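You operate a simulated robot arm through the tools that you are given. There is no shell and no other tool.

The job below is to be done with a simulated robot arm. You get a single attempt, and the scene is never put back.

Task
Clamp the blue tube in the polisher and run it at 20 N.
Fine: let it run to its end; leave it over the pad, the dials as set and the hood shut.

It is judged by the outcome, as a careful person would: the job done as asked, and still so three seconds after it is handed in. It fails if anything else is knocked over, pushed out of place, dropped, spilled or broken.

Robot
A 7-joint arm with a two-finger parallel gripper, fixed in place. Base frame: the origin is on the floor under the middle of its stand, x ahead of it, y to its left, z up. Lengths are in cm, angles in degrees, forces in N, time in s.
It reaches about 124.7 cm from its shoulder. Its first joint turns from -132.0 to 132.0 degrees. Payload 3.91 kg.
The tool frame sits at the grasp point between the pads (the TCP): z along the fingers, y along the line on which they close. The tips reach 3 cm beyond it. The gripper opens to 11 cm. The fingers are 2 cm wide and 1 cm thick; the gripper's body (4.8 by 11.2 cm) begins 5.5 cm behind the TCP.
Orientation is that of the tool frame in the base frame, as a unit quaternion [x, y, z, w]. With the fingers straight down and closing along the base's y, the tool's x points along the base's -x, its y along +y and its z along -z.

Tools
- The arm moves only by the tool drive_tool. Its argument "moves" is a list of rows, each a list of 3 entries, a list of its own where there are three numbers: the turn, a rotation vector about the base's x, y, z in units of 90 degrees (1.0 is 90 degrees), then the shift along the base's x, y, z in units of 250 mm (1.0 is 250 mm), then the finger opening in cm, from 0 to 11. In form: [[[ax, ay, az], [dx, dy, dz], hand], ...]. A call has 1 to 20 rows; each row is the pose to reach, as a shift and turn from the pose commanded when the call began. A call with a number of a shift or a turn outside -1 to 1 is refused whole. Rows are played at 5 a second. More than 5 cm and 8.6 degrees between two rows, or a gripper value outside its range, and nothing of the call is played. A pose out of reach is approached as far as the arm can. The call stops where the force on the tool passes 70 N (or 10 N more than at its start, if that is more) or the arm is blocked; 0.2 s more then pass. Each finger travels about 10.8 cm/s and halts on what it meets, pressing with about 33 N; the grip force reading is that of the motor and also rises with nothing between the fingers. The clock runs only during rows and for 0.2 s after the last one: add rows that repeat a pose to give the fingers time. The reply holds the time, the measured pose of the TCP, the force on the tool along the base axes, the opening and the grip force, in the units named above and with some noise, with the torque about the TCP (base axes, N m) and any sound that the robot's microphone picked up, and new pictures: "show" is both (left out), scene, wrist or none.
- Cameras (640 x 400 px; columns grow to the right, rows downward): "scene" is fixed at [4.9, 65.14, 145.14]; the picture's right is [0.92, 0.40, 0.00], its down [0.40, -0.91, -0.05] and it looks along [-0.02, 0.05, -1.00] (base axes); focal length 214 px, centre (320, 200). "wrist" rides on the gripper at [7.2, 1.7, -10.3] in the tool frame; the picture's right is [-0.23, 0.97, 0.00], its down [-0.76, -0.18, -0.62] and it looks along [-0.61, -0.14, 0.78] (tool axes); focal length 222 px, centre (320, 200). There is no depth. A picture from a camera that has moved, and an enlarged one, comes with that camera's place and axes in the base frame and with its lens.
- close_up(camera, box): a new picture of the part [left, top, right, bottom] of that camera's present view, enlarged. It takes no simulated time.
- close_job(): hands the job in; it is judged then, once.

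Places have to be worked out from the pictures, the camera data and where the tool is seen. Open the gripper and draw the arm clear of the work before you hand the job in, unless the task says otherwise.

The tools are called after ">>>" by a JSON object that holds its "method" and its "body". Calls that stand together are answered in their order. drive_tool: Moves the arm, as the interface text tells. Its arguments: {"type":"object","properties":{"moves":{"type":"array"},"show":{"type":"string","enum":["both","scene","wrist","none"]}},"required":["moves"]} The other tools are called the same way: close_up (camera, box) takes an enlarged picture of a part of a camera's view; close_job () hands the job in.

At the start:

```text
time_s: 0.0
tool_pos: [16.94, 46.99, 144.47]
tcp_rot: [0.0, 1.0, 0.0, -0.001]
wrist_force: [1.5, -0.6, 0.1]
wrist_torque: [0.0, 0.01, 0.0]
width: 11.01
finger_force: 0.0
```

scene: 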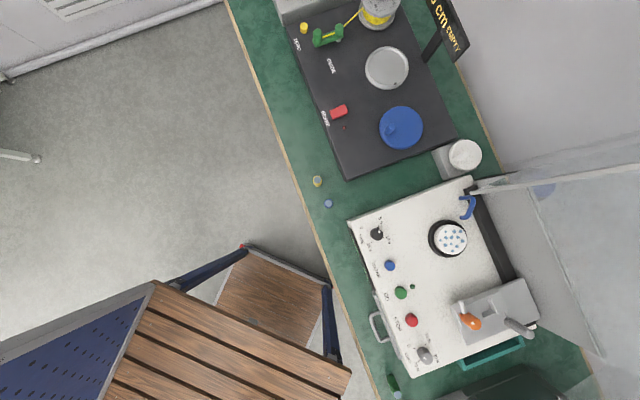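
wrist: 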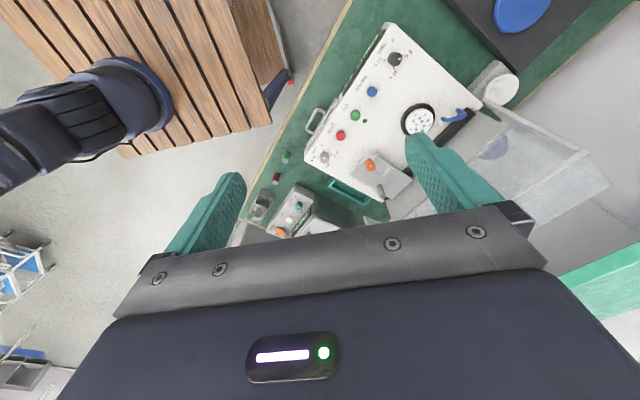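

The scene shows a white polisher panel with knobs, buttons, a pad and a hood, plus a black rig and some small tubes. I'll look closer at each area before moving.

>>> {"method": "close_up", "body": {"camera": "scene", "box": [340, 170, 560, 390]}}

>>> {"method": "close_up", "body": {"camera": "scene", "box": [270, 0, 490, 200]}}

>>> {"method": "close_up", "body": {"camera": "wrist", "box": [230, 0, 520, 250]}}

>>> {"method": "close_up", "body": {"camera": "scene", "box": [340, 200, 450, 290]}}

>>> {"method": "close_up", "body": {"camera": "scene", "box": [360, 290, 470, 400]}}

>>> {"method": "close_up", "body": {"camera": "scene", "box": [300, 160, 350, 220]}}

```text
1.82 times, centred on (450, 280) of scene
camera zoom: at [4.9, 65.14, 145.14], right [0.92, 0.4, 0.0], down [0.4, -0.91, -0.05], along [-0.02, 0.05, -1.0], focal length 390 px, centre (84, 54)
```

zoom: 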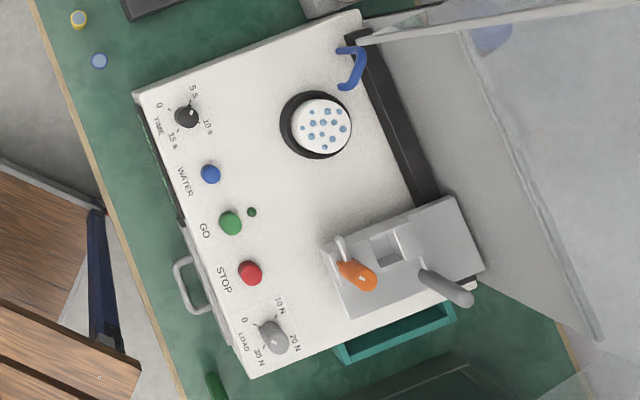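

```text
2.00 times, centred on (380, 100) of scene
camera zoom: at [4.9, 65.14, 145.14], right [0.92, 0.4, 0.0], down [0.4, -0.91, -0.05], along [-0.02, 0.05, -1.0], focal length 429 px, centre (200, 400)
```

zoom: 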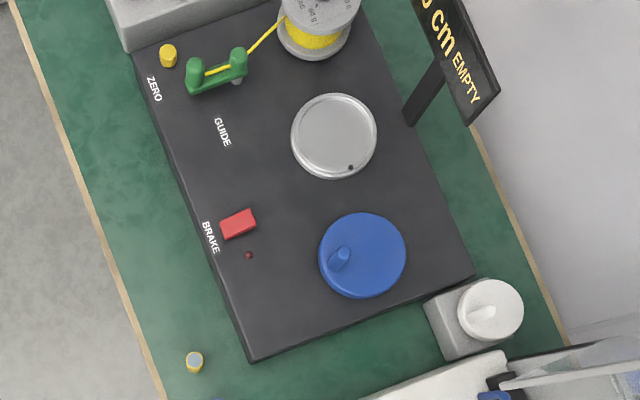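

```text
1.60 times, centred on (375, 125) of wrist
camera zoom: at [9.73, 48.77, 154.93], right [0.23, 0.97, 0.0], down [0.76, -0.18, 0.62], along [0.61, -0.14, -0.78], focal length 355 px, centre (232, 320)
```

zoom: 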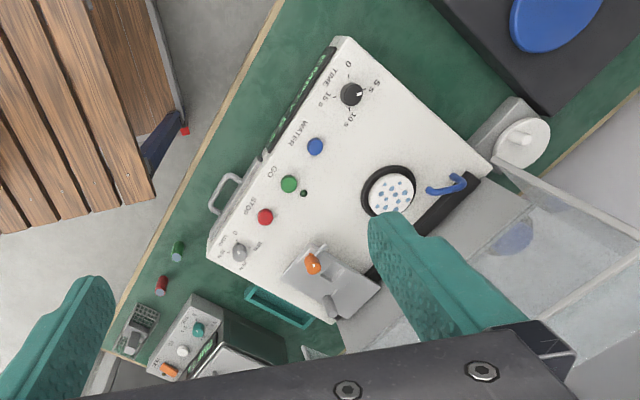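

```text
4.44 times, centred on (395, 245) of scene
camera zoom: at [4.9, 65.14, 145.14], right [0.92, 0.4, 0.0], down [0.4, -0.91, -0.05], along [-0.02, 0.05, -1.0], focal length 953 px, centre (-13, 0)
```

zoom: 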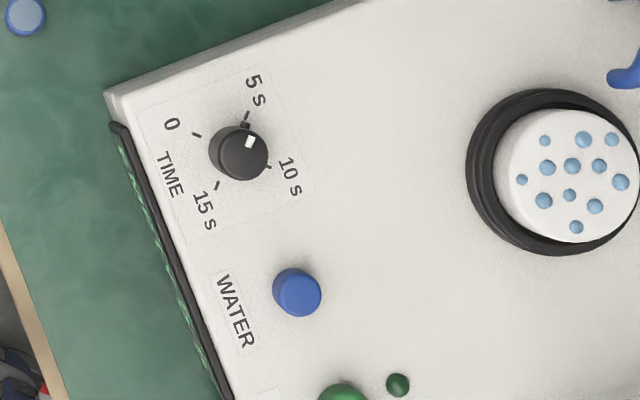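

```text
3.64 times, centred on (415, 345) of scene
camera zoom: at [4.9, 65.14, 145.14], right [0.92, 0.4, 0.0], down [0.4, -0.91, -0.05], along [-0.02, 0.05, -1.0], focal length 780 px, centre (-26, -327)
```

zoom: 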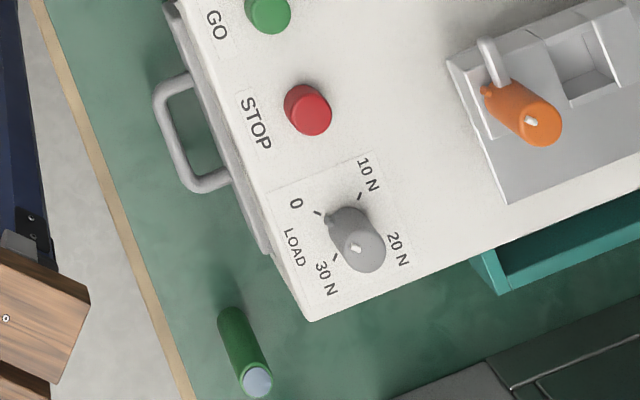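

```text
6.67 times, centred on (325, 190) of scene
camera zoom: at [4.9, 65.14, 145.14], right [0.92, 0.4, 0.0], down [0.4, -0.91, -0.05], along [-0.02, 0.05, -1.0], focal length 1430 px, centre (287, 267)
```

zoom: 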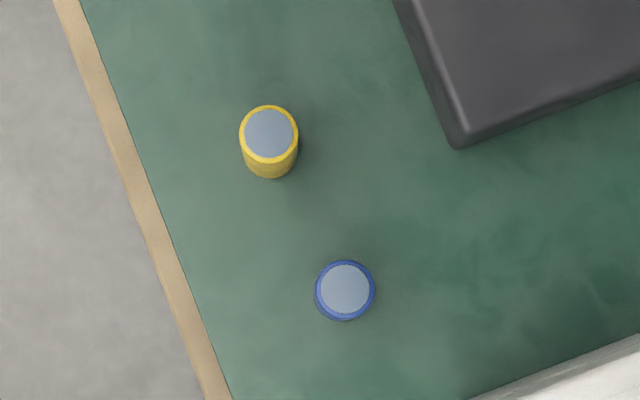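

The tubes stand on the bench (yellow, blue to the left, green and red to the right). The polisher has TIME and LOAD dials, buttons, a clamp with an orange lever, and an open clear hood. I judge the pad to be near [38, 72, 90]. I'll turn the wrist camera to face the bench for a better view.

>>> {"method": "drive_tool", "body": {"moves": [[[0, 0, 0.09], [0, 0, -0.06], 11], [[0, 0, 0.18], [0, 0, -0.12], 11], [[0, 0, 0.27], [0, 0, -0.18], 11], [[0, 0, 0.36], [0, 0, -0.24], 11], [[0, 0, 0.45], [0, 0, -0.3], 11], [[0, 0, 0.54], [0, 0, -0.36], 11], [[0, 0, 0.6], [0, 0, -0.4], 11], [[0, 0, 0.667], [0, 0, -0.4], 11], [[0, 0, 0.667], [0, 0, -0.4], 11]], "show": "both"}}

```text
time_s: 2.0
tool_pos: [17.04, 46.89, 134.29]
tcp_rot: [-0.501, 0.865, 0.0, 0.0]
wrist_force: [-0.5, 0.2, 0.5]
wrist_torque: [0.02, 0.04, 0.01]
width: 10.98
finger_force: 0.0
camera wrist: at [11.94, 41.51, 144.83], right [-0.73, 0.68, 0.0], down [0.53, 0.57, 0.62], along [0.43, 0.46, -0.78], focal length 222 px, centre (320, 200)
```

scene: 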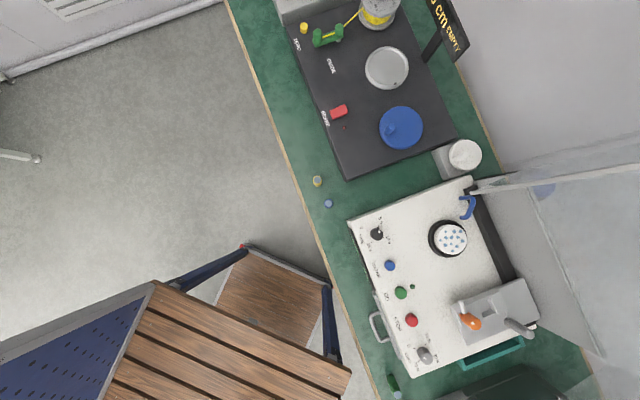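
wrist: 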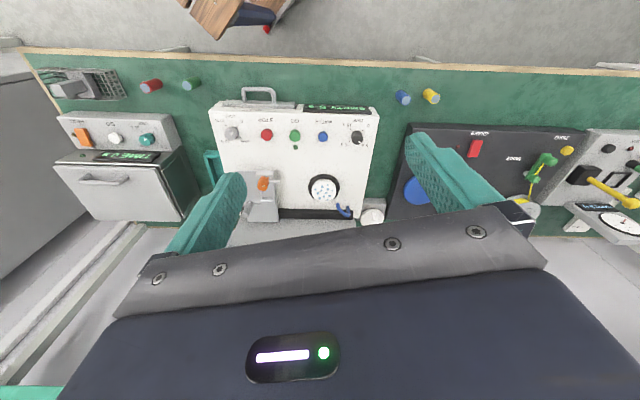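

The camera now looks at the bench (picture upside down). I'll zoom in on the polisher, its front display, and the tubes.

>>> {"method": "close_up", "body": {"camera": "wrist", "box": [200, 80, 400, 230]}}

>>> {"method": "close_up", "body": {"camera": "wrist", "box": [295, 95, 385, 150]}}

>>> {"method": "close_up", "body": {"camera": "wrist", "box": [30, 60, 210, 180]}}

>>> {"method": "close_up", "body": {"camera": "wrist", "box": [380, 80, 460, 130]}}

>>> {"method": "close_up", "body": {"camera": "wrist", "box": [210, 95, 300, 150]}}

>>> {"method": "close_up", "body": {"camera": "wrist", "box": [235, 155, 365, 235]}}

```text
2.67 times, centred on (300, 155) of wrist
camera zoom: at [11.94, 41.51, 144.83], right [-0.73, 0.68, 0.0], down [0.53, 0.57, 0.62], along [0.43, 0.46, -0.78], focal length 592 px, centre (373, 320)
```

zoom: 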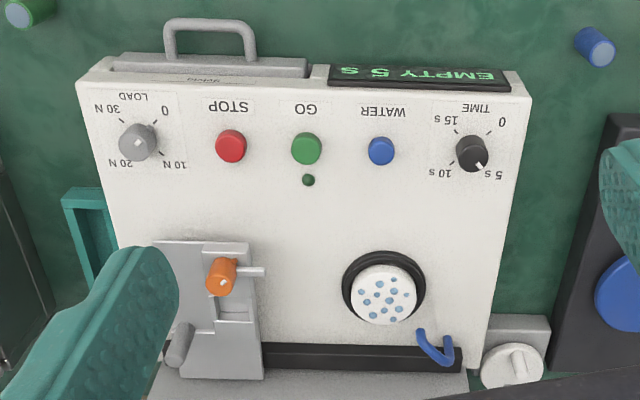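

```text
7.11 times, centred on (340, 122) of wrist
camera zoom: at [11.94, 41.51, 144.83], right [-0.73, 0.68, 0.0], down [0.53, 0.57, 0.62], along [0.43, 0.46, -0.78], focal length 1580 px, centre (178, 751)
```

zoom: 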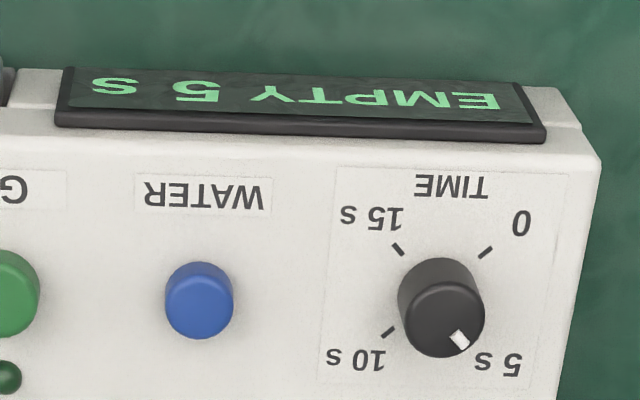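

```text
3.33 times, centred on (120, 120) of wrist
camera zoom: at [11.94, 41.51, 144.83], right [-0.73, 0.68, 0.0], down [0.53, 0.57, 0.62], along [0.43, 0.46, -0.78], focal length 740 px, centre (987, 467)
```

zoom: 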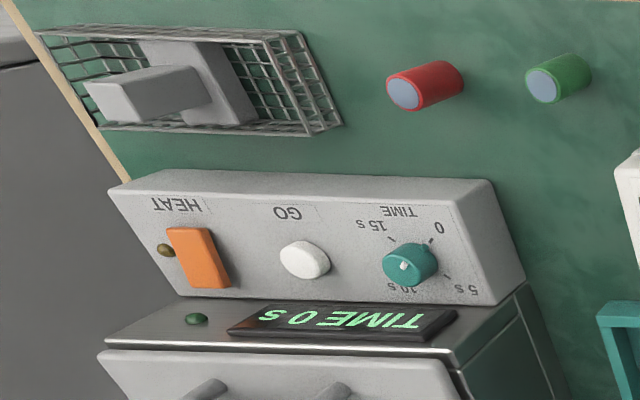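

```text
8.00 times, centred on (420, 105) of wrist
camera zoom: at [11.94, 41.51, 144.83], right [-0.73, 0.68, 0.0], down [0.53, 0.57, 0.62], along [0.43, 0.46, -0.78], focal length 1777 px, centre (-480, 960)
```

zoom: 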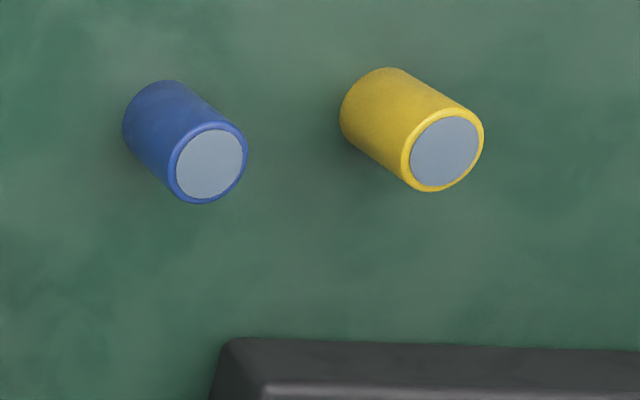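

```text
7.11 times, centred on (255, 122) of wrist
camera zoom: at [11.94, 41.51, 144.83], right [-0.73, 0.68, 0.0], down [0.53, 0.57, 0.62], along [0.43, 0.46, -0.78], focal length 1580 px, centre (782, 751)
```

zoom: 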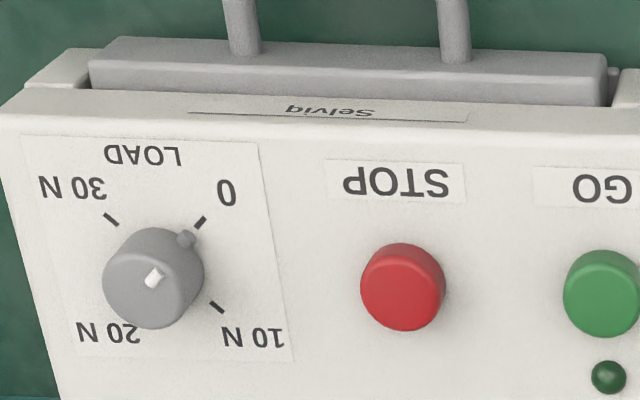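

```text
4.92 times, centred on (300, 195) of wrist
camera zoom: at [11.94, 41.51, 144.83], right [-0.73, 0.68, 0.0], down [0.53, 0.57, 0.62], along [0.43, 0.46, -0.78], focal length 1094 px, centre (418, 225)
```

zoom: 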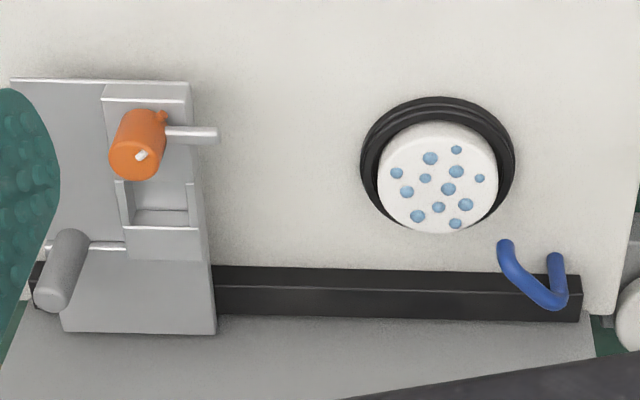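

The display reads "EMPTY 5 S" and LOAD is at 0. I place the blue tube at about [6.4, 68.4], with its top near z 84 and a diameter of about 2.5 cm. The clamp slot is near [51, 60.6, 92] on a rail leading to the pad. I'll bring the camera nearer the polisher to see the mechanism.

>>> {"method": "drive_tool", "body": {"moves": [[[0, 0, 0], [0.1, 0.03, -0.13], 11], [[0, 0, 0], [0.2, 0.06, -0.26], 11], [[0, 0, 0], [0.3, 0.1, -0.39], 11], [[0, 0, 0], [0.4, 0.14, -0.52], 11], [[0, 0, 0], [0.5, 0.17, -0.65], 11], [[0, 0, 0], [0.6, 0.2, -0.8], 11], [[0, 0, 0], [0.6, 0.2, -0.8], 11]], "show": "both"}}

>>> {"method": "close_up", "body": {"camera": "wrist", "box": [130, 50, 450, 250]}}

```text
time_s: 3.6
tool_pos: [31.99, 51.99, 114.73]
tcp_rot: [-0.5, 0.866, 0.0, 0.0]
wrist_force: [-0.1, -0.6, -0.5]
wrist_torque: [0.02, -0.04, -0.01]
width: 11.01
finger_force: 0.0
camera wrist: at [26.93, 46.67, 125.03], right [-0.73, 0.68, 0.0], down [0.53, 0.57, 0.62], along [0.43, 0.46, -0.78], focal length 222 px, centre (320, 200)
```

scene: 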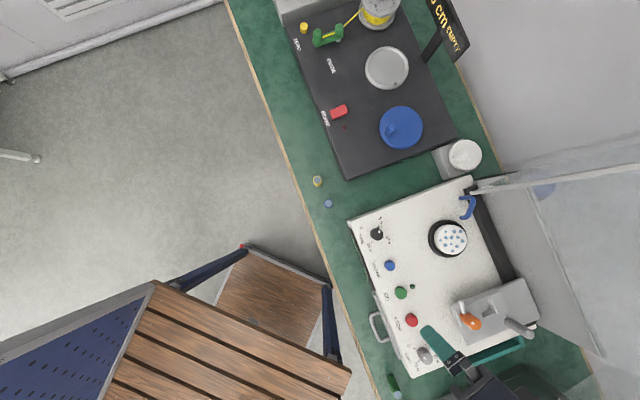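
wrist: 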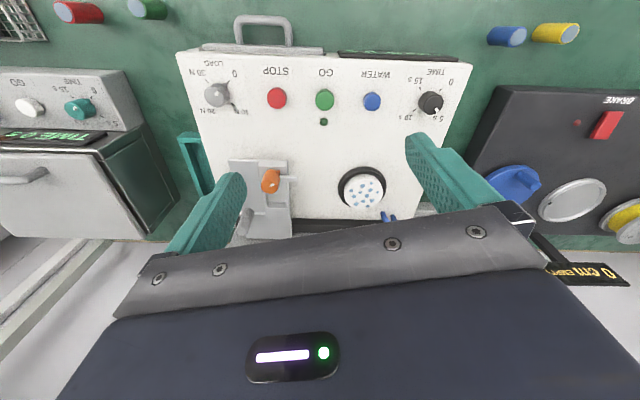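

```text
2.00 times, centred on (290, 150) of wrist
camera zoom: at [26.93, 46.67, 125.03], right [-0.73, 0.68, 0.0], down [0.53, 0.57, 0.62], along [0.43, 0.46, -0.78], focal length 444 px, centre (380, 300)
```

zoom: 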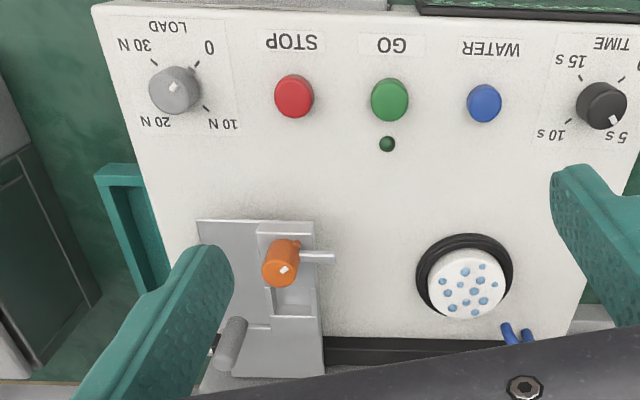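

I see the clamp block: an orange knob with a silver rod, a square slot, a grey handle, and a black rail behind it. I'll tilt the camera toward level and bring it closer to the clamp.

>>> {"method": "drive_tool", "body": {"moves": [[[0.05, -0.047, 0], [0.067, -0.046, -0.09], 11], [[0.1, -0.095, 0], [0.134, -0.092, -0.18], 11], [[0.15, -0.142, 0], [0.2, -0.137, -0.27], 11], [[0.203, -0.19, 0], [0.267, -0.183, -0.36], 11], [[0.203, -0.19, 0], [0.267, -0.183, -0.36], 11]], "show": "both"}}

>>> {"method": "close_up", "body": {"camera": "wrist", "box": [160, 60, 480, 260]}}

```text
time_s: 4.8
tool_pos: [38.89, 47.55, 105.23]
tcp_rot: [-0.489, 0.845, 0.063, 0.208]
wrist_force: [-0.5, -0.2, 0.1]
wrist_torque: [-0.01, 0.02, -0.02]
width: 11.0
finger_force: 0.0
camera wrist: at [31.33, 39.37, 111.5], right [-0.73, 0.68, 0.0], down [0.3, 0.32, 0.9], along [0.61, 0.65, -0.44], focal length 222 px, centre (320, 200)
```

scene: 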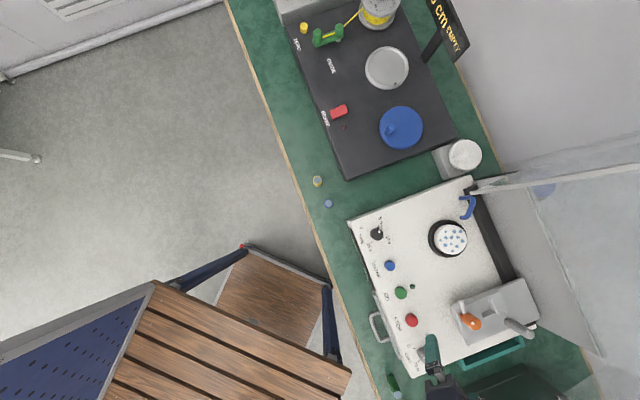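
wrist: 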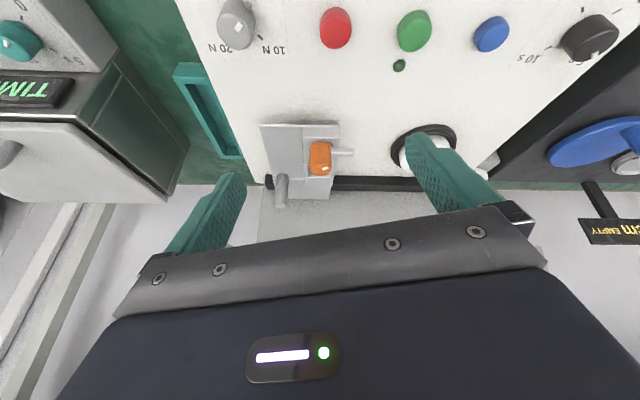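

```text
2.00 times, centred on (320, 160) of wrist
camera zoom: at [31.33, 39.37, 111.5], right [-0.73, 0.68, 0.0], down [0.3, 0.32, 0.9], along [0.61, 0.65, -0.44], focal length 444 px, centre (320, 280)
```

zoom: 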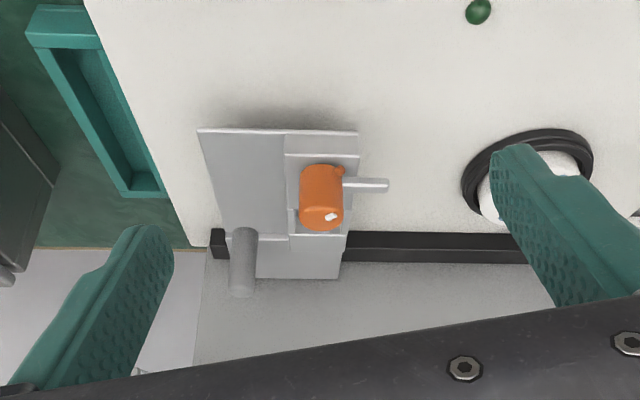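

I'll zoom hard on the clamp from this viewpoint.

>>> {"method": "close_up", "body": {"camera": "wrist", "box": [255, 115, 365, 215]}}

>>> {"method": "close_up", "body": {"camera": "scene", "box": [450, 270, 545, 345]}}

>>> {"method": "close_up", "body": {"camera": "scene", "box": [440, 140, 640, 400]}}

>>> {"method": "close_up", "body": {"camera": "scene", "box": [425, 180, 500, 260]}}

```text
4.00 times, centred on (310, 165) of wrist
camera zoom: at [31.33, 39.37, 111.5], right [-0.73, 0.68, 0.0], down [0.3, 0.32, 0.9], along [0.61, 0.65, -0.44], focal length 888 px, centre (360, 340)
```

zoom: 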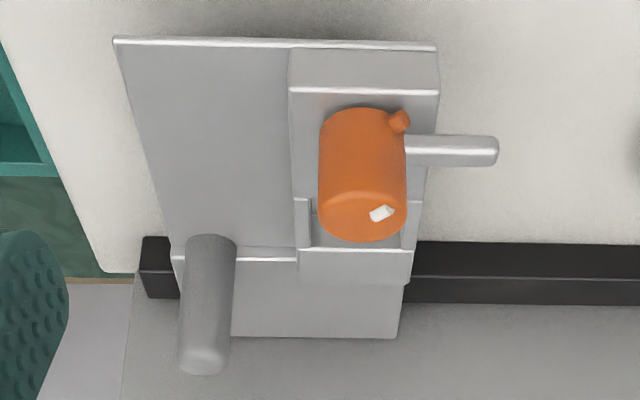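

```text
5.33 times, centred on (498, 308) of scene
camera zoom: at [4.9, 65.14, 145.14], right [0.92, 0.4, 0.0], down [0.4, -0.91, -0.05], along [-0.02, 0.05, -1.0], focal length 1144 px, centre (-627, -373)
```

zoom: 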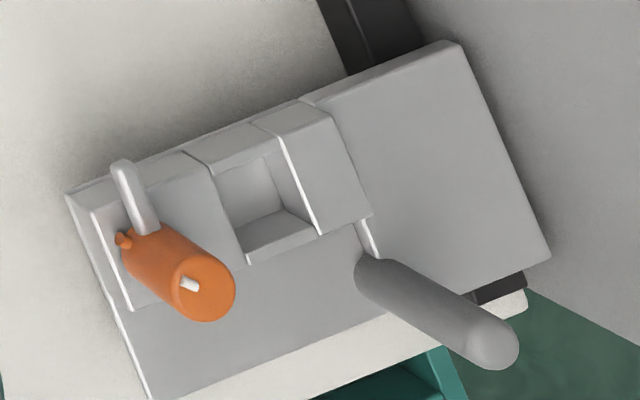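

```text
1.54 times, centred on (540, 270) of scene
camera zoom: at [4.9, 65.14, 145.14], right [0.92, 0.4, 0.0], down [0.4, -0.91, -0.05], along [-0.02, 0.05, -1.0], focal length 330 px, centre (-18, 92)
```

zoom: 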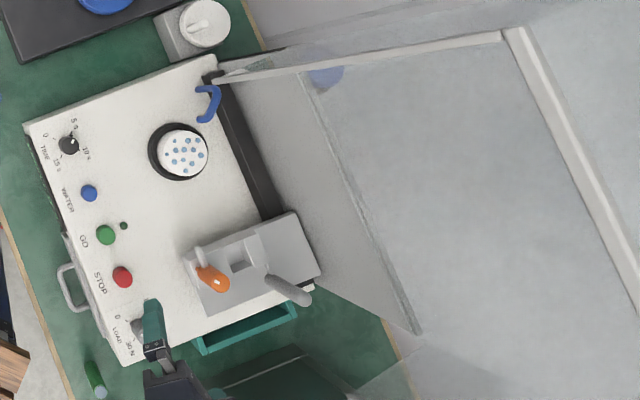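

```text
5.00 times, centred on (462, 220) of scene
camera zoom: at [4.9, 65.14, 145.14], right [0.92, 0.4, 0.0], down [0.4, -0.91, -0.05], along [-0.02, 0.05, -1.0], focal length 1072 px, centre (-392, 100)
```

zoom: 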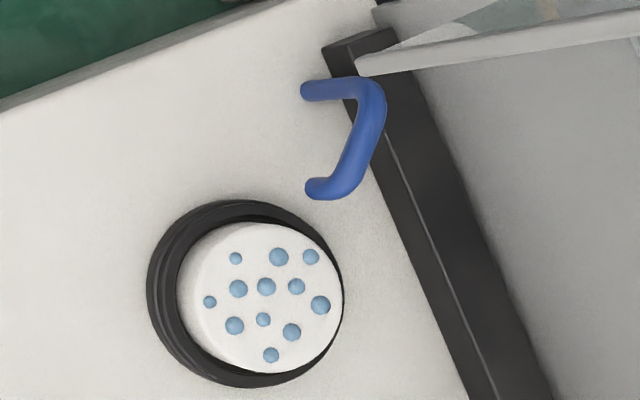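

The clamp carriage rides the black rail: an orange clamp knob at the front, the slot behind it, and a grey post as slide handle. I'll look beyond the right side of the scene frame to see how the open hood stands.

>>> {"method": "close_up", "body": {"camera": "scene", "box": [600, 50, 640, 400]}}

>>> {"method": "close_up", "body": {"camera": "scene", "box": [630, 100, 640, 230]}}

>>> {"method": "close_up", "body": {"camera": "scene", "box": [560, 390, 640, 400]}}

```text
1.14 times, centred on (620, 225) of scene
camera zoom: at [4.9, 65.14, 145.14], right [0.92, 0.4, 0.0], down [0.4, -0.91, -0.05], along [-0.02, 0.05, -1.0], focal length 245 px, centre (-23, 171)
```

zoom: 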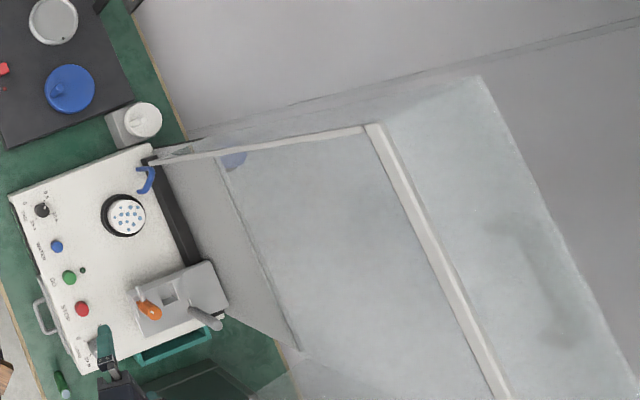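

```text
3.08 times, centred on (635, 165) of scene
camera zoom: at [4.9, 65.14, 145.14], right [0.92, 0.4, 0.0], down [0.4, -0.91, -0.05], along [-0.02, 0.05, -1.0], focal length 660 px, centre (-649, 308)
```

zoom: 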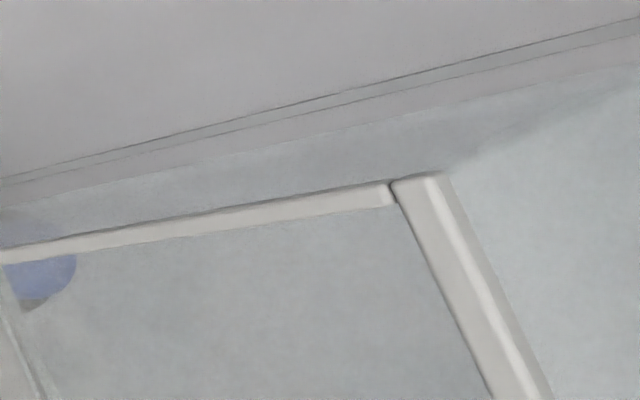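

```text
8.00 times, centred on (600, 395) of scene
camera zoom: at [4.9, 65.14, 145.14], right [0.92, 0.4, 0.0], down [0.4, -0.91, -0.05], along [-0.02, 0.05, -1.0], focal length 1716 px, centre (-1920, -1360)
```

zoom: 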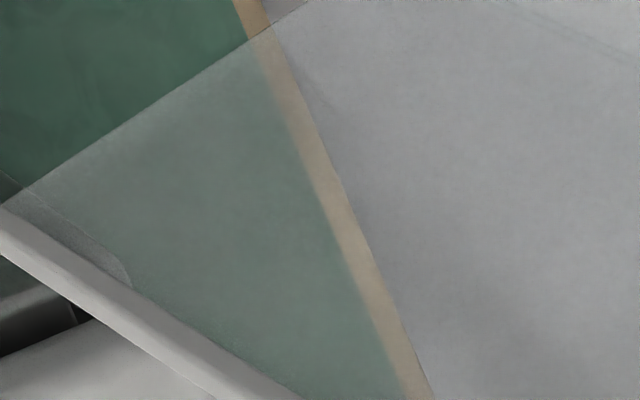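

The hood stands open behind the rail, with a rim frame and a panel that has a dark handle-like shape. I'll back off and level the camera to see the hood's height and shape.

>>> {"method": "drive_tool", "body": {"moves": [[[0.029, -0.027, 0], [-0.096, -0.036, 0.143], 11], [[0.058, -0.054, 0], [-0.191, -0.071, 0.286], 11], [[0.087, -0.081, 0], [-0.287, -0.107, 0.429], 11], [[0.116, -0.108, 0], [-0.383, -0.143, 0.571], 11], [[0.145, -0.135, 0], [-0.479, -0.179, 0.714], 11], [[0.174, -0.162, 0], [-0.574, -0.214, 0.857], 11], [[0.203, -0.19, 0], [-0.67, -0.25, 1.0], 11], [[0.203, -0.19, 0], [-0.67, -0.25, 1.0], 11]], "show": "wrist"}}

>>> {"method": "close_up", "body": {"camera": "wrist", "box": [120, 0, 520, 250]}}

```text
time_s: 6.6
tool_pos: [22.08, 41.26, 130.31]
tcp_rot: [-0.452, 0.785, 0.122, 0.405]
wrist_force: [-0.2, 1.2, -0.2]
wrist_torque: [0.0, -0.01, 0.03]
width: 11.0
finger_force: 0.0
camera wrist: at [13.41, 31.99, 131.23], right [-0.73, 0.68, 0.0], down [0.02, 0.02, 1.0], along [0.68, 0.73, -0.02], focal length 222 px, centre (320, 200)
```

wrist: 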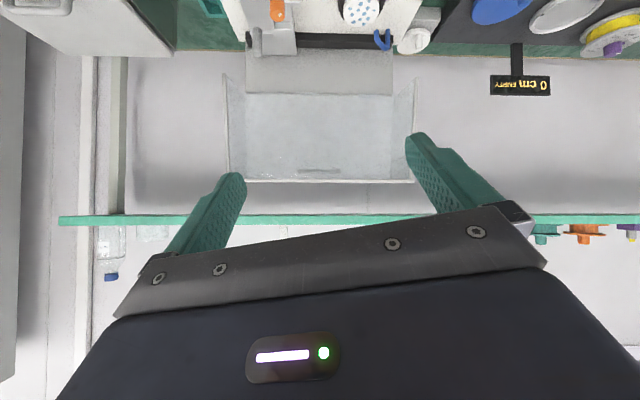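

```text
1.60 times, centred on (320, 125) of wrist
camera zoom: at [13.41, 31.99, 131.23], right [-0.73, 0.68, 0.0], down [0.02, 0.02, 1.0], along [0.68, 0.73, -0.02], focal length 355 px, centre (320, 320)
```

zoom: 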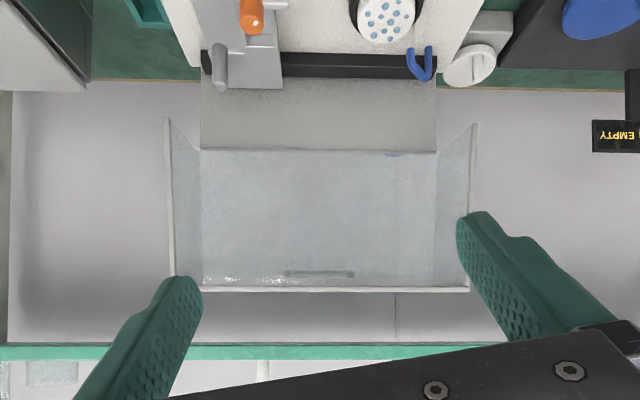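

The hood is a clear box standing open about 94°, with its rim plane at b≈80 (over the clamp) from h≈104 to 126. It is hinged on top of a fixed back wall. Next I'll view the clamp slot from the left-front to see its shape.

>>> {"method": "drive_tool", "body": {"moves": [[[-0.017, 0.056, -0.062], [0.058, 0.091, -0.082], 11], [[-0.034, 0.111, -0.124], [0.115, 0.181, -0.165], 11], [[-0.05, 0.167, -0.186], [0.173, 0.272, -0.247], 11], [[-0.067, 0.223, -0.248], [0.231, 0.362, -0.33], 11], [[-0.084, 0.279, -0.311], [0.289, 0.453, -0.412], 11], [[-0.101, 0.334, -0.373], [0.346, 0.544, -0.494], 11], [[-0.118, 0.39, -0.435], [0.404, 0.634, -0.577], 11], [[-0.134, 0.446, -0.497], [0.462, 0.725, -0.659], 11], [[-0.151, 0.501, -0.559], [0.519, 0.815, -0.742], 11], [[-0.168, 0.557, -0.621], [0.577, 0.906, -0.824], 11], [[-0.168, 0.557, -0.621], [0.577, 0.906, -0.824], 11]], "show": "both"}}

>>> {"method": "close_up", "body": {"camera": "wrist", "box": [270, 130, 390, 220]}}

>>> {"method": "close_up", "body": {"camera": "wrist", "box": [200, 0, 460, 200]}}

```text
time_s: 9.0
tool_pos: [36.24, 63.93, 109.84]
tcp_rot: [-0.001, 1.0, 0.001, -0.001]
wrist_force: [-0.3, -0.2, 0.1]
wrist_torque: [0.06, 0.01, 0.02]
width: 11.02
finger_force: 0.1
camera wrist: at [29.0, 65.61, 120.15], right [0.23, 0.97, 0.0], down [0.76, -0.18, 0.62], along [0.61, -0.14, -0.78], focal length 222 px, centre (320, 200)
```

scene: 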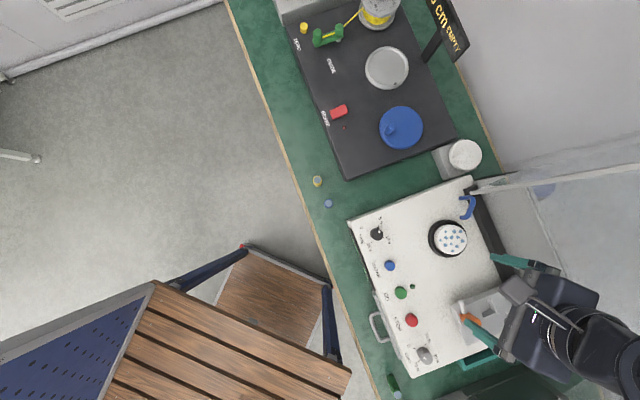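
wrist: 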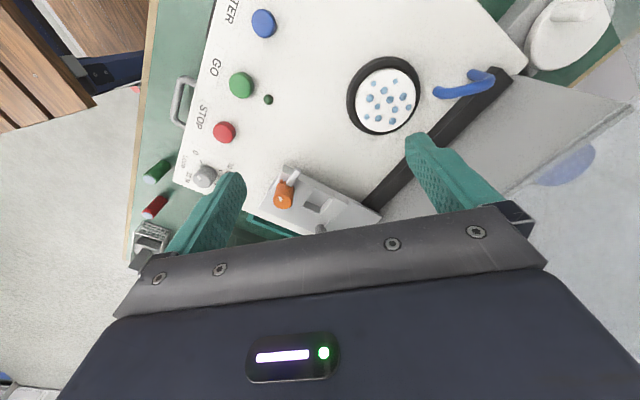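

```text
4.44 times, centred on (330, 175) of wrist
camera zoom: at [29.0, 65.61, 120.15], right [0.23, 0.97, 0.0], down [0.76, -0.18, 0.62], along [0.61, -0.14, -0.78], focal length 987 px, centre (276, 311)
```

zoom: 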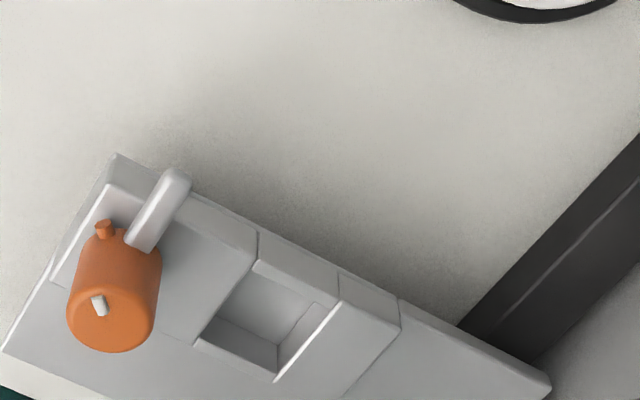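

```text
2.00 times, centred on (330, 100) of wrist
camera zoom: at [29.0, 65.61, 120.15], right [0.23, 0.97, 0.0], down [0.76, -0.18, 0.62], along [0.61, -0.14, -0.78], focal length 444 px, centre (300, 400)
```

zoom: 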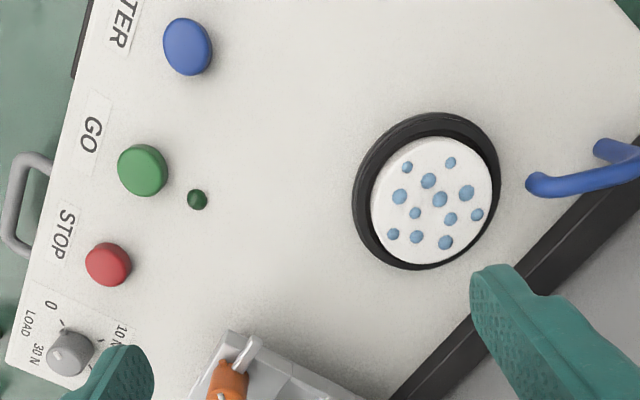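

I'll zoom further into the slot and knob from here.

>>> {"method": "close_up", "body": {"camera": "wrist", "box": [290, 175, 350, 215]}}

>>> {"method": "close_up", "body": {"camera": "wrist", "box": [265, 160, 325, 215]}}

>>> {"method": "close_up", "body": {"camera": "wrist", "box": [330, 50, 530, 150]}}

```text
10.00 times, centred on (320, 195) of wrist
camera zoom: at [29.0, 65.61, 120.15], right [0.23, 0.97, 0.0], down [0.76, -0.18, 0.62], along [0.61, -0.14, -0.78], focal length 2221 px, centre (320, 250)
```

zoom: 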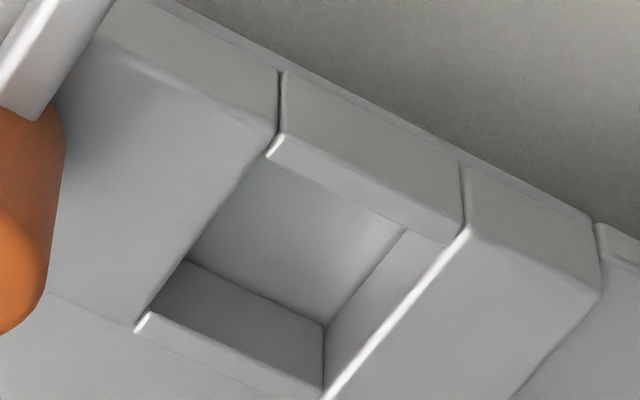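

```text
7.27 times, centred on (295, 188) of wrist
camera zoom: at [29.0, 65.61, 120.15], right [0.23, 0.97, 0.0], down [0.76, -0.18, 0.62], along [0.61, -0.14, -0.78], focal length 1615 px, centre (502, 291)
```

zoom: 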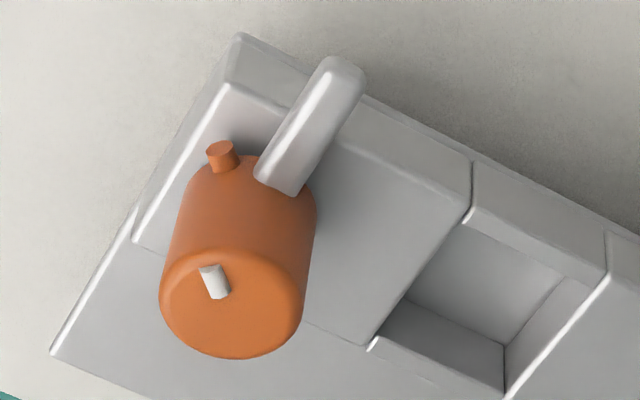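

```text
3.20 times, centred on (430, 100) of wrist
camera zoom: at [29.0, 65.61, 120.15], right [0.23, 0.97, 0.0], down [0.76, -0.18, 0.62], along [0.61, -0.14, -0.78], focal length 711 px, centre (-32, 520)
```

zoom: 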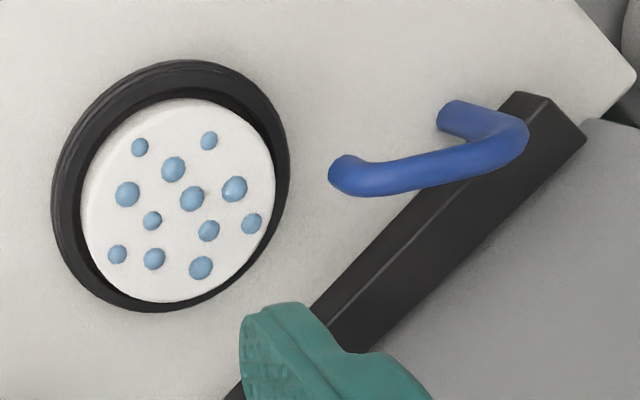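

I read the clamp as follows. The pocket is about 3.4 × 3.5 cm near [50.7, 60.2]. The orange knob, near [50, 56.5] with its top at about h 97, carries a silver rod that probably swings over the pocket edge. LOAD first: I place that knob at about [43.9, 42.6], top h≈90, and will hover over it and check.

>>> {"method": "drive_tool", "body": {"moves": [[[0, 0, 0.083], [0.05, -0.142, -0.02], 11], [[0, 0, 0.166], [0.099, -0.284, -0.05], 11], [[0, 0, 0.25], [0.149, -0.426, -0.08], 11], [[0, 0, 0.333], [0.199, -0.568, -0.11], 11], [[0, 0, 0.416], [0.248, -0.71, -0.15], 11], [[0, 0, 0.5], [0.298, -0.852, -0.188], 11], [[0, 0, 0.5], [0.298, -0.852, -0.188], 11]], "show": "both"}}

>>> {"method": "close_up", "body": {"camera": "wrist", "box": [220, 60, 420, 220]}}

>>> {"method": "close_up", "body": {"camera": "scene", "box": [390, 310, 480, 390]}}

```text
time_s: 10.6
tool_pos: [43.64, 42.46, 105.06]
tcp_rot: [-0.385, 0.923, 0.001, 0.0]
wrist_force: [0.0, 0.1, 0.4]
wrist_torque: [-0.03, 0.02, 0.01]
width: 11.0
finger_force: 0.0
camera wrist: at [37.37, 38.62, 115.4], right [-0.53, 0.85, 0.0], down [0.66, 0.41, 0.62], along [0.53, 0.33, -0.78], focal length 222 px, centre (320, 200)
```

scene: 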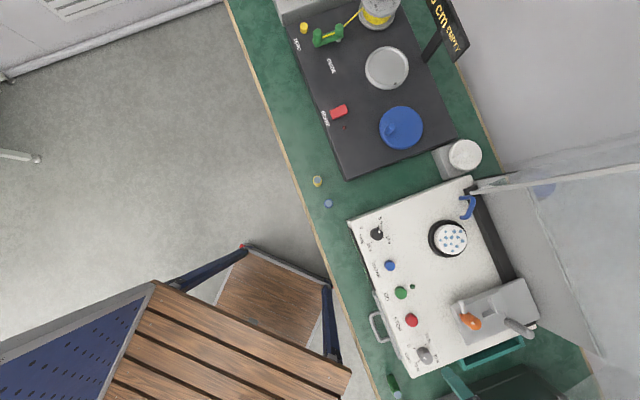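
wrist: 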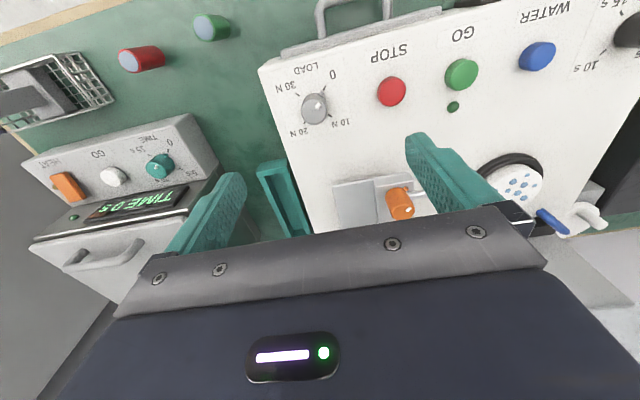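

```text
2.50 times, centred on (320, 140) of wrist
camera zoom: at [37.37, 38.62, 115.4], right [-0.53, 0.85, 0.0], down [0.66, 0.41, 0.62], along [0.53, 0.33, -0.78], focal length 555 px, centre (320, 350)
```

zoom: 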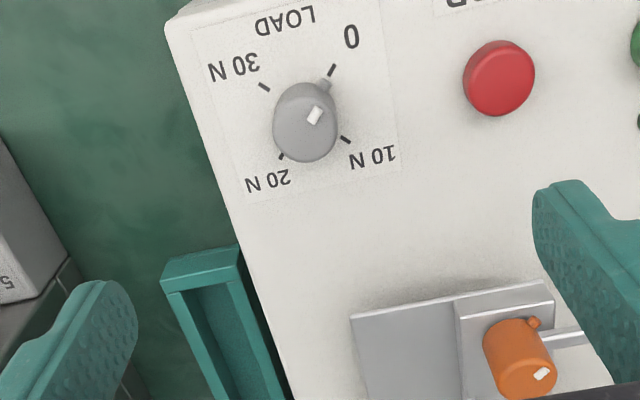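

```text
5.00 times, centred on (435, 350) of scene
camera zoom: at [4.9, 65.14, 145.14], right [0.92, 0.4, 0.0], down [0.4, -0.91, -0.05], along [-0.02, 0.05, -1.0], focal length 1072 px, centre (-255, -550)
```

zoom: 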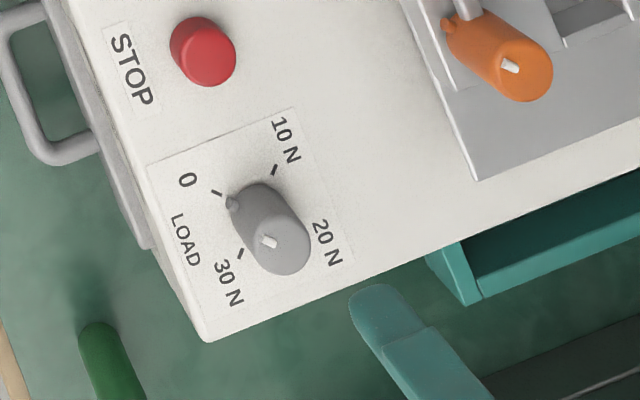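

LOAD dial centre works out to about [44.3, 42.2], with the panel at h≈86.7 and knob top at about 89.6. I'll close to 6 cm opening and descend around the knob, stopping with the tips just above the panel.

>>> {"method": "drive_tool", "body": {"moves": [[[0, 0, 0], [0.022, -0.012, -0.1], 6], [[0, 0, 0], [0.022, -0.012, -0.28], 6], [[0, 0, 0], [0.022, -0.012, -0.44], 6], [[0, 0, 0], [0.022, -0.012, -0.53], 6], [[0, 0, 0], [0.022, -0.012, -0.565], 6], [[0, 0, 0], [0.022, -0.012, -0.585], 6], [[0, 0, 0], [0.022, -0.012, -0.585], 6]], "show": "both"}}

>>> {"method": "close_up", "body": {"camera": "wrist", "box": [220, 80, 420, 220]}}

>>> {"method": "close_up", "body": {"camera": "scene", "box": [390, 310, 480, 390]}}

```text
time_s: 12.2
tool_pos: [44.4, 42.4, 90.63]
tcp_rot: [-0.383, 0.924, 0.0, -0.001]
wrist_force: [0.6, -0.6, -0.2]
wrist_torque: [0.02, 0.0, 0.0]
width: 6.02
finger_force: 0.1
camera wrist: at [38.1, 38.52, 100.98], right [-0.53, 0.85, 0.0], down [0.67, 0.41, 0.62], along [0.53, 0.33, -0.78], focal length 222 px, centre (320, 200)
```

scene: 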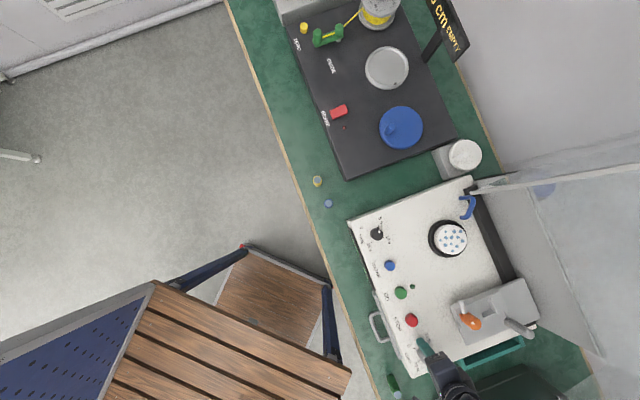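
wrist: 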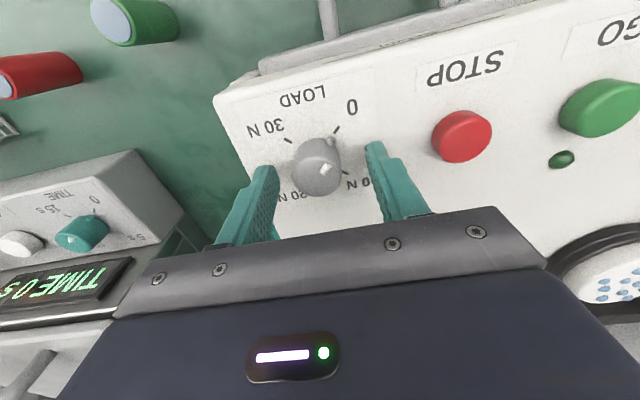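

```text
2.86 times, centred on (320, 150) of wrist
camera zoom: at [38.1, 38.52, 100.98], right [-0.53, 0.85, 0.0], down [0.67, 0.41, 0.62], along [0.53, 0.33, -0.78], focal length 635 px, centre (320, 343)
```

zoom: 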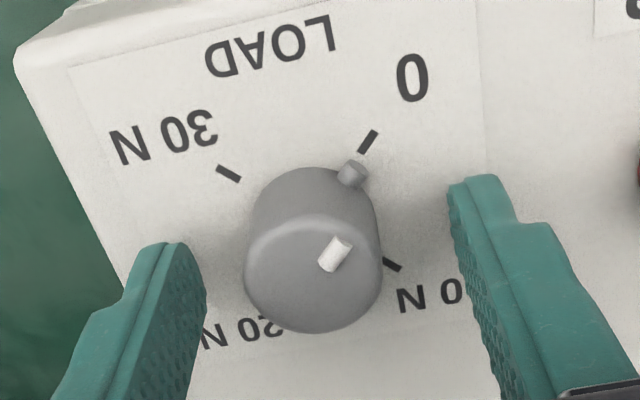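

```text
5.00 times, centred on (435, 350) of scene
camera zoom: at [4.9, 65.14, 145.14], right [0.92, 0.4, 0.0], down [0.4, -0.91, -0.05], along [-0.02, 0.05, -1.0], focal length 1072 px, centre (-255, -550)
```

zoom: 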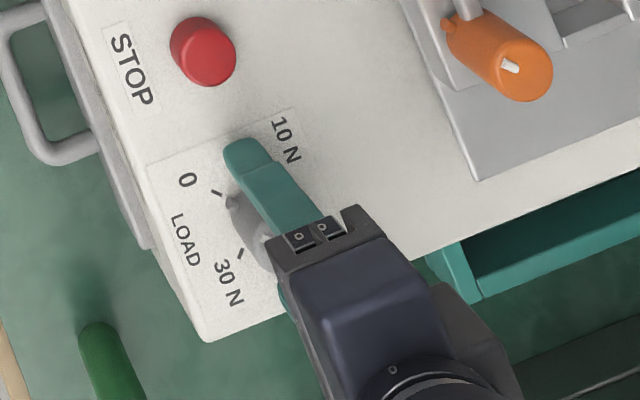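

The knob sits between the fingers, about 0.25 cm off-centre. I'll correct that, close on it, and turn 90° clockwise toward 10 N.

>>> {"method": "drive_tool", "body": {"moves": [[[0, 0, 0], [0.005, -0.008, 0], 6], [[0, 0, 0], [0.005, -0.008, 0], 0], [[0, 0, 0], [0.005, -0.008, 0], 0], [[0, 0, 0], [0.005, -0.008, 0], 0], [[0, 0, -0.09], [0.005, -0.008, 0], 0], [[0, 0, -0.18], [0.005, -0.008, 0], 0], [[0, 0, -0.27], [0.005, -0.008, 0], 0], [[0, 0, -0.36], [0.005, -0.008, 0], 0], [[0, 0, -0.45], [0.005, -0.008, 0], 0], [[0, 0, -0.54], [0.005, -0.008, 0], 0], [[0, 0, -0.63], [0.005, -0.008, 0], 0], [[0, 0, -0.72], [0.005, -0.008, 0], 0], [[0, 0, -0.81], [0.005, -0.008, 0], 0], [[0, 0, -0.9], [0.005, -0.008, 0], 0], [[0, 0, -0.99], [0.005, -0.008, 0], 0], [[0, 0, -0.99], [0.005, -0.008, 0], 0]], "show": "both"}}

>>> {"method": "close_up", "body": {"camera": "wrist", "box": [220, 80, 420, 220]}}

>>> {"method": "close_up", "body": {"camera": "scene", "box": [390, 310, 480, 390]}}

```text
time_s: 15.6
tool_pos: [44.53, 42.04, 90.61]
tcp_rot: [0.376, 0.927, 0.001, 0.0]
wrist_force: [-5.7, 20.7, 12.6]
wrist_torque: [-0.55, 0.0, -0.02]
width: 2.99
finger_force: 44.9
camera wrist: at [40.44, 48.36, 101.04], right [0.84, 0.54, 0.0], down [0.42, -0.66, 0.62], along [0.34, -0.52, -0.78], focal length 222 px, centre (320, 200)
```

scene: 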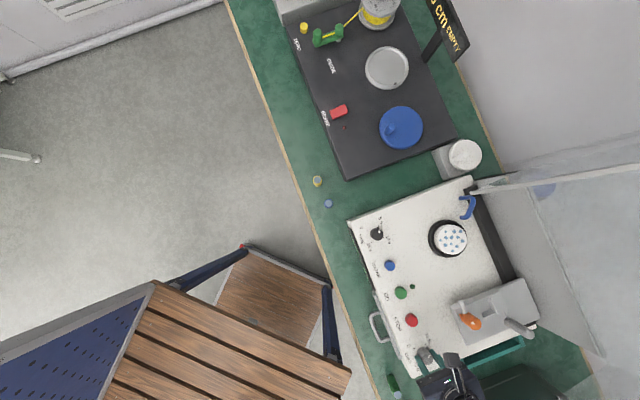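
wrist: 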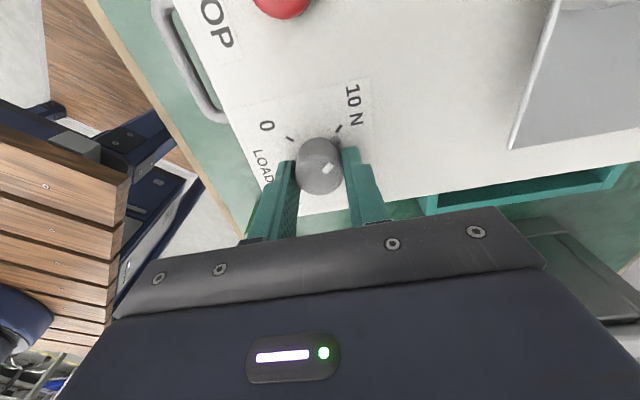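

```text
2.86 times, centred on (320, 150) of wrist
camera zoom: at [40.44, 48.36, 101.04], right [0.84, 0.54, 0.0], down [0.42, -0.66, 0.62], along [0.34, -0.52, -0.78], focal length 635 px, centre (320, 343)
```

zoom: 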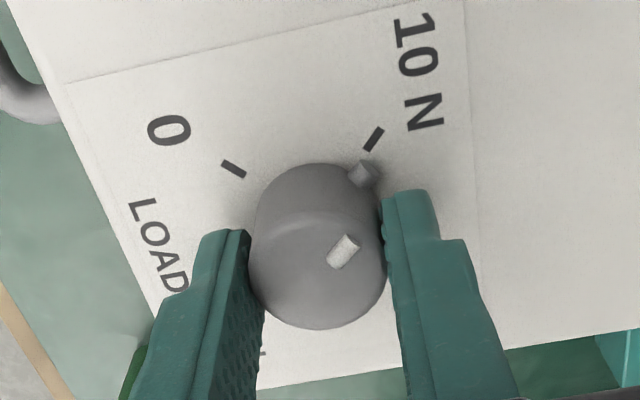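

```text
5.00 times, centred on (435, 350) of scene
camera zoom: at [4.9, 65.14, 145.14], right [0.92, 0.4, 0.0], down [0.4, -0.91, -0.05], along [-0.02, 0.05, -1.0], focal length 1072 px, centre (-255, -550)
```

zoom: 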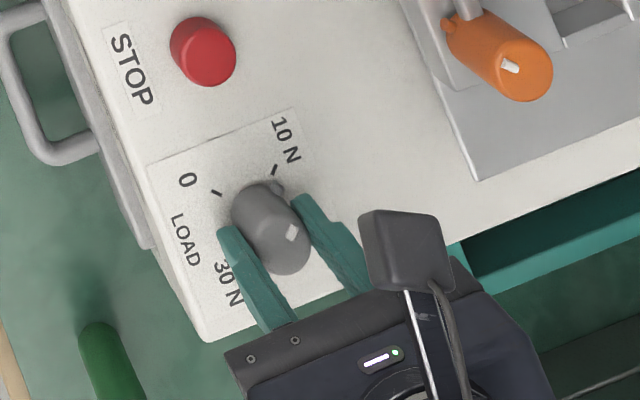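

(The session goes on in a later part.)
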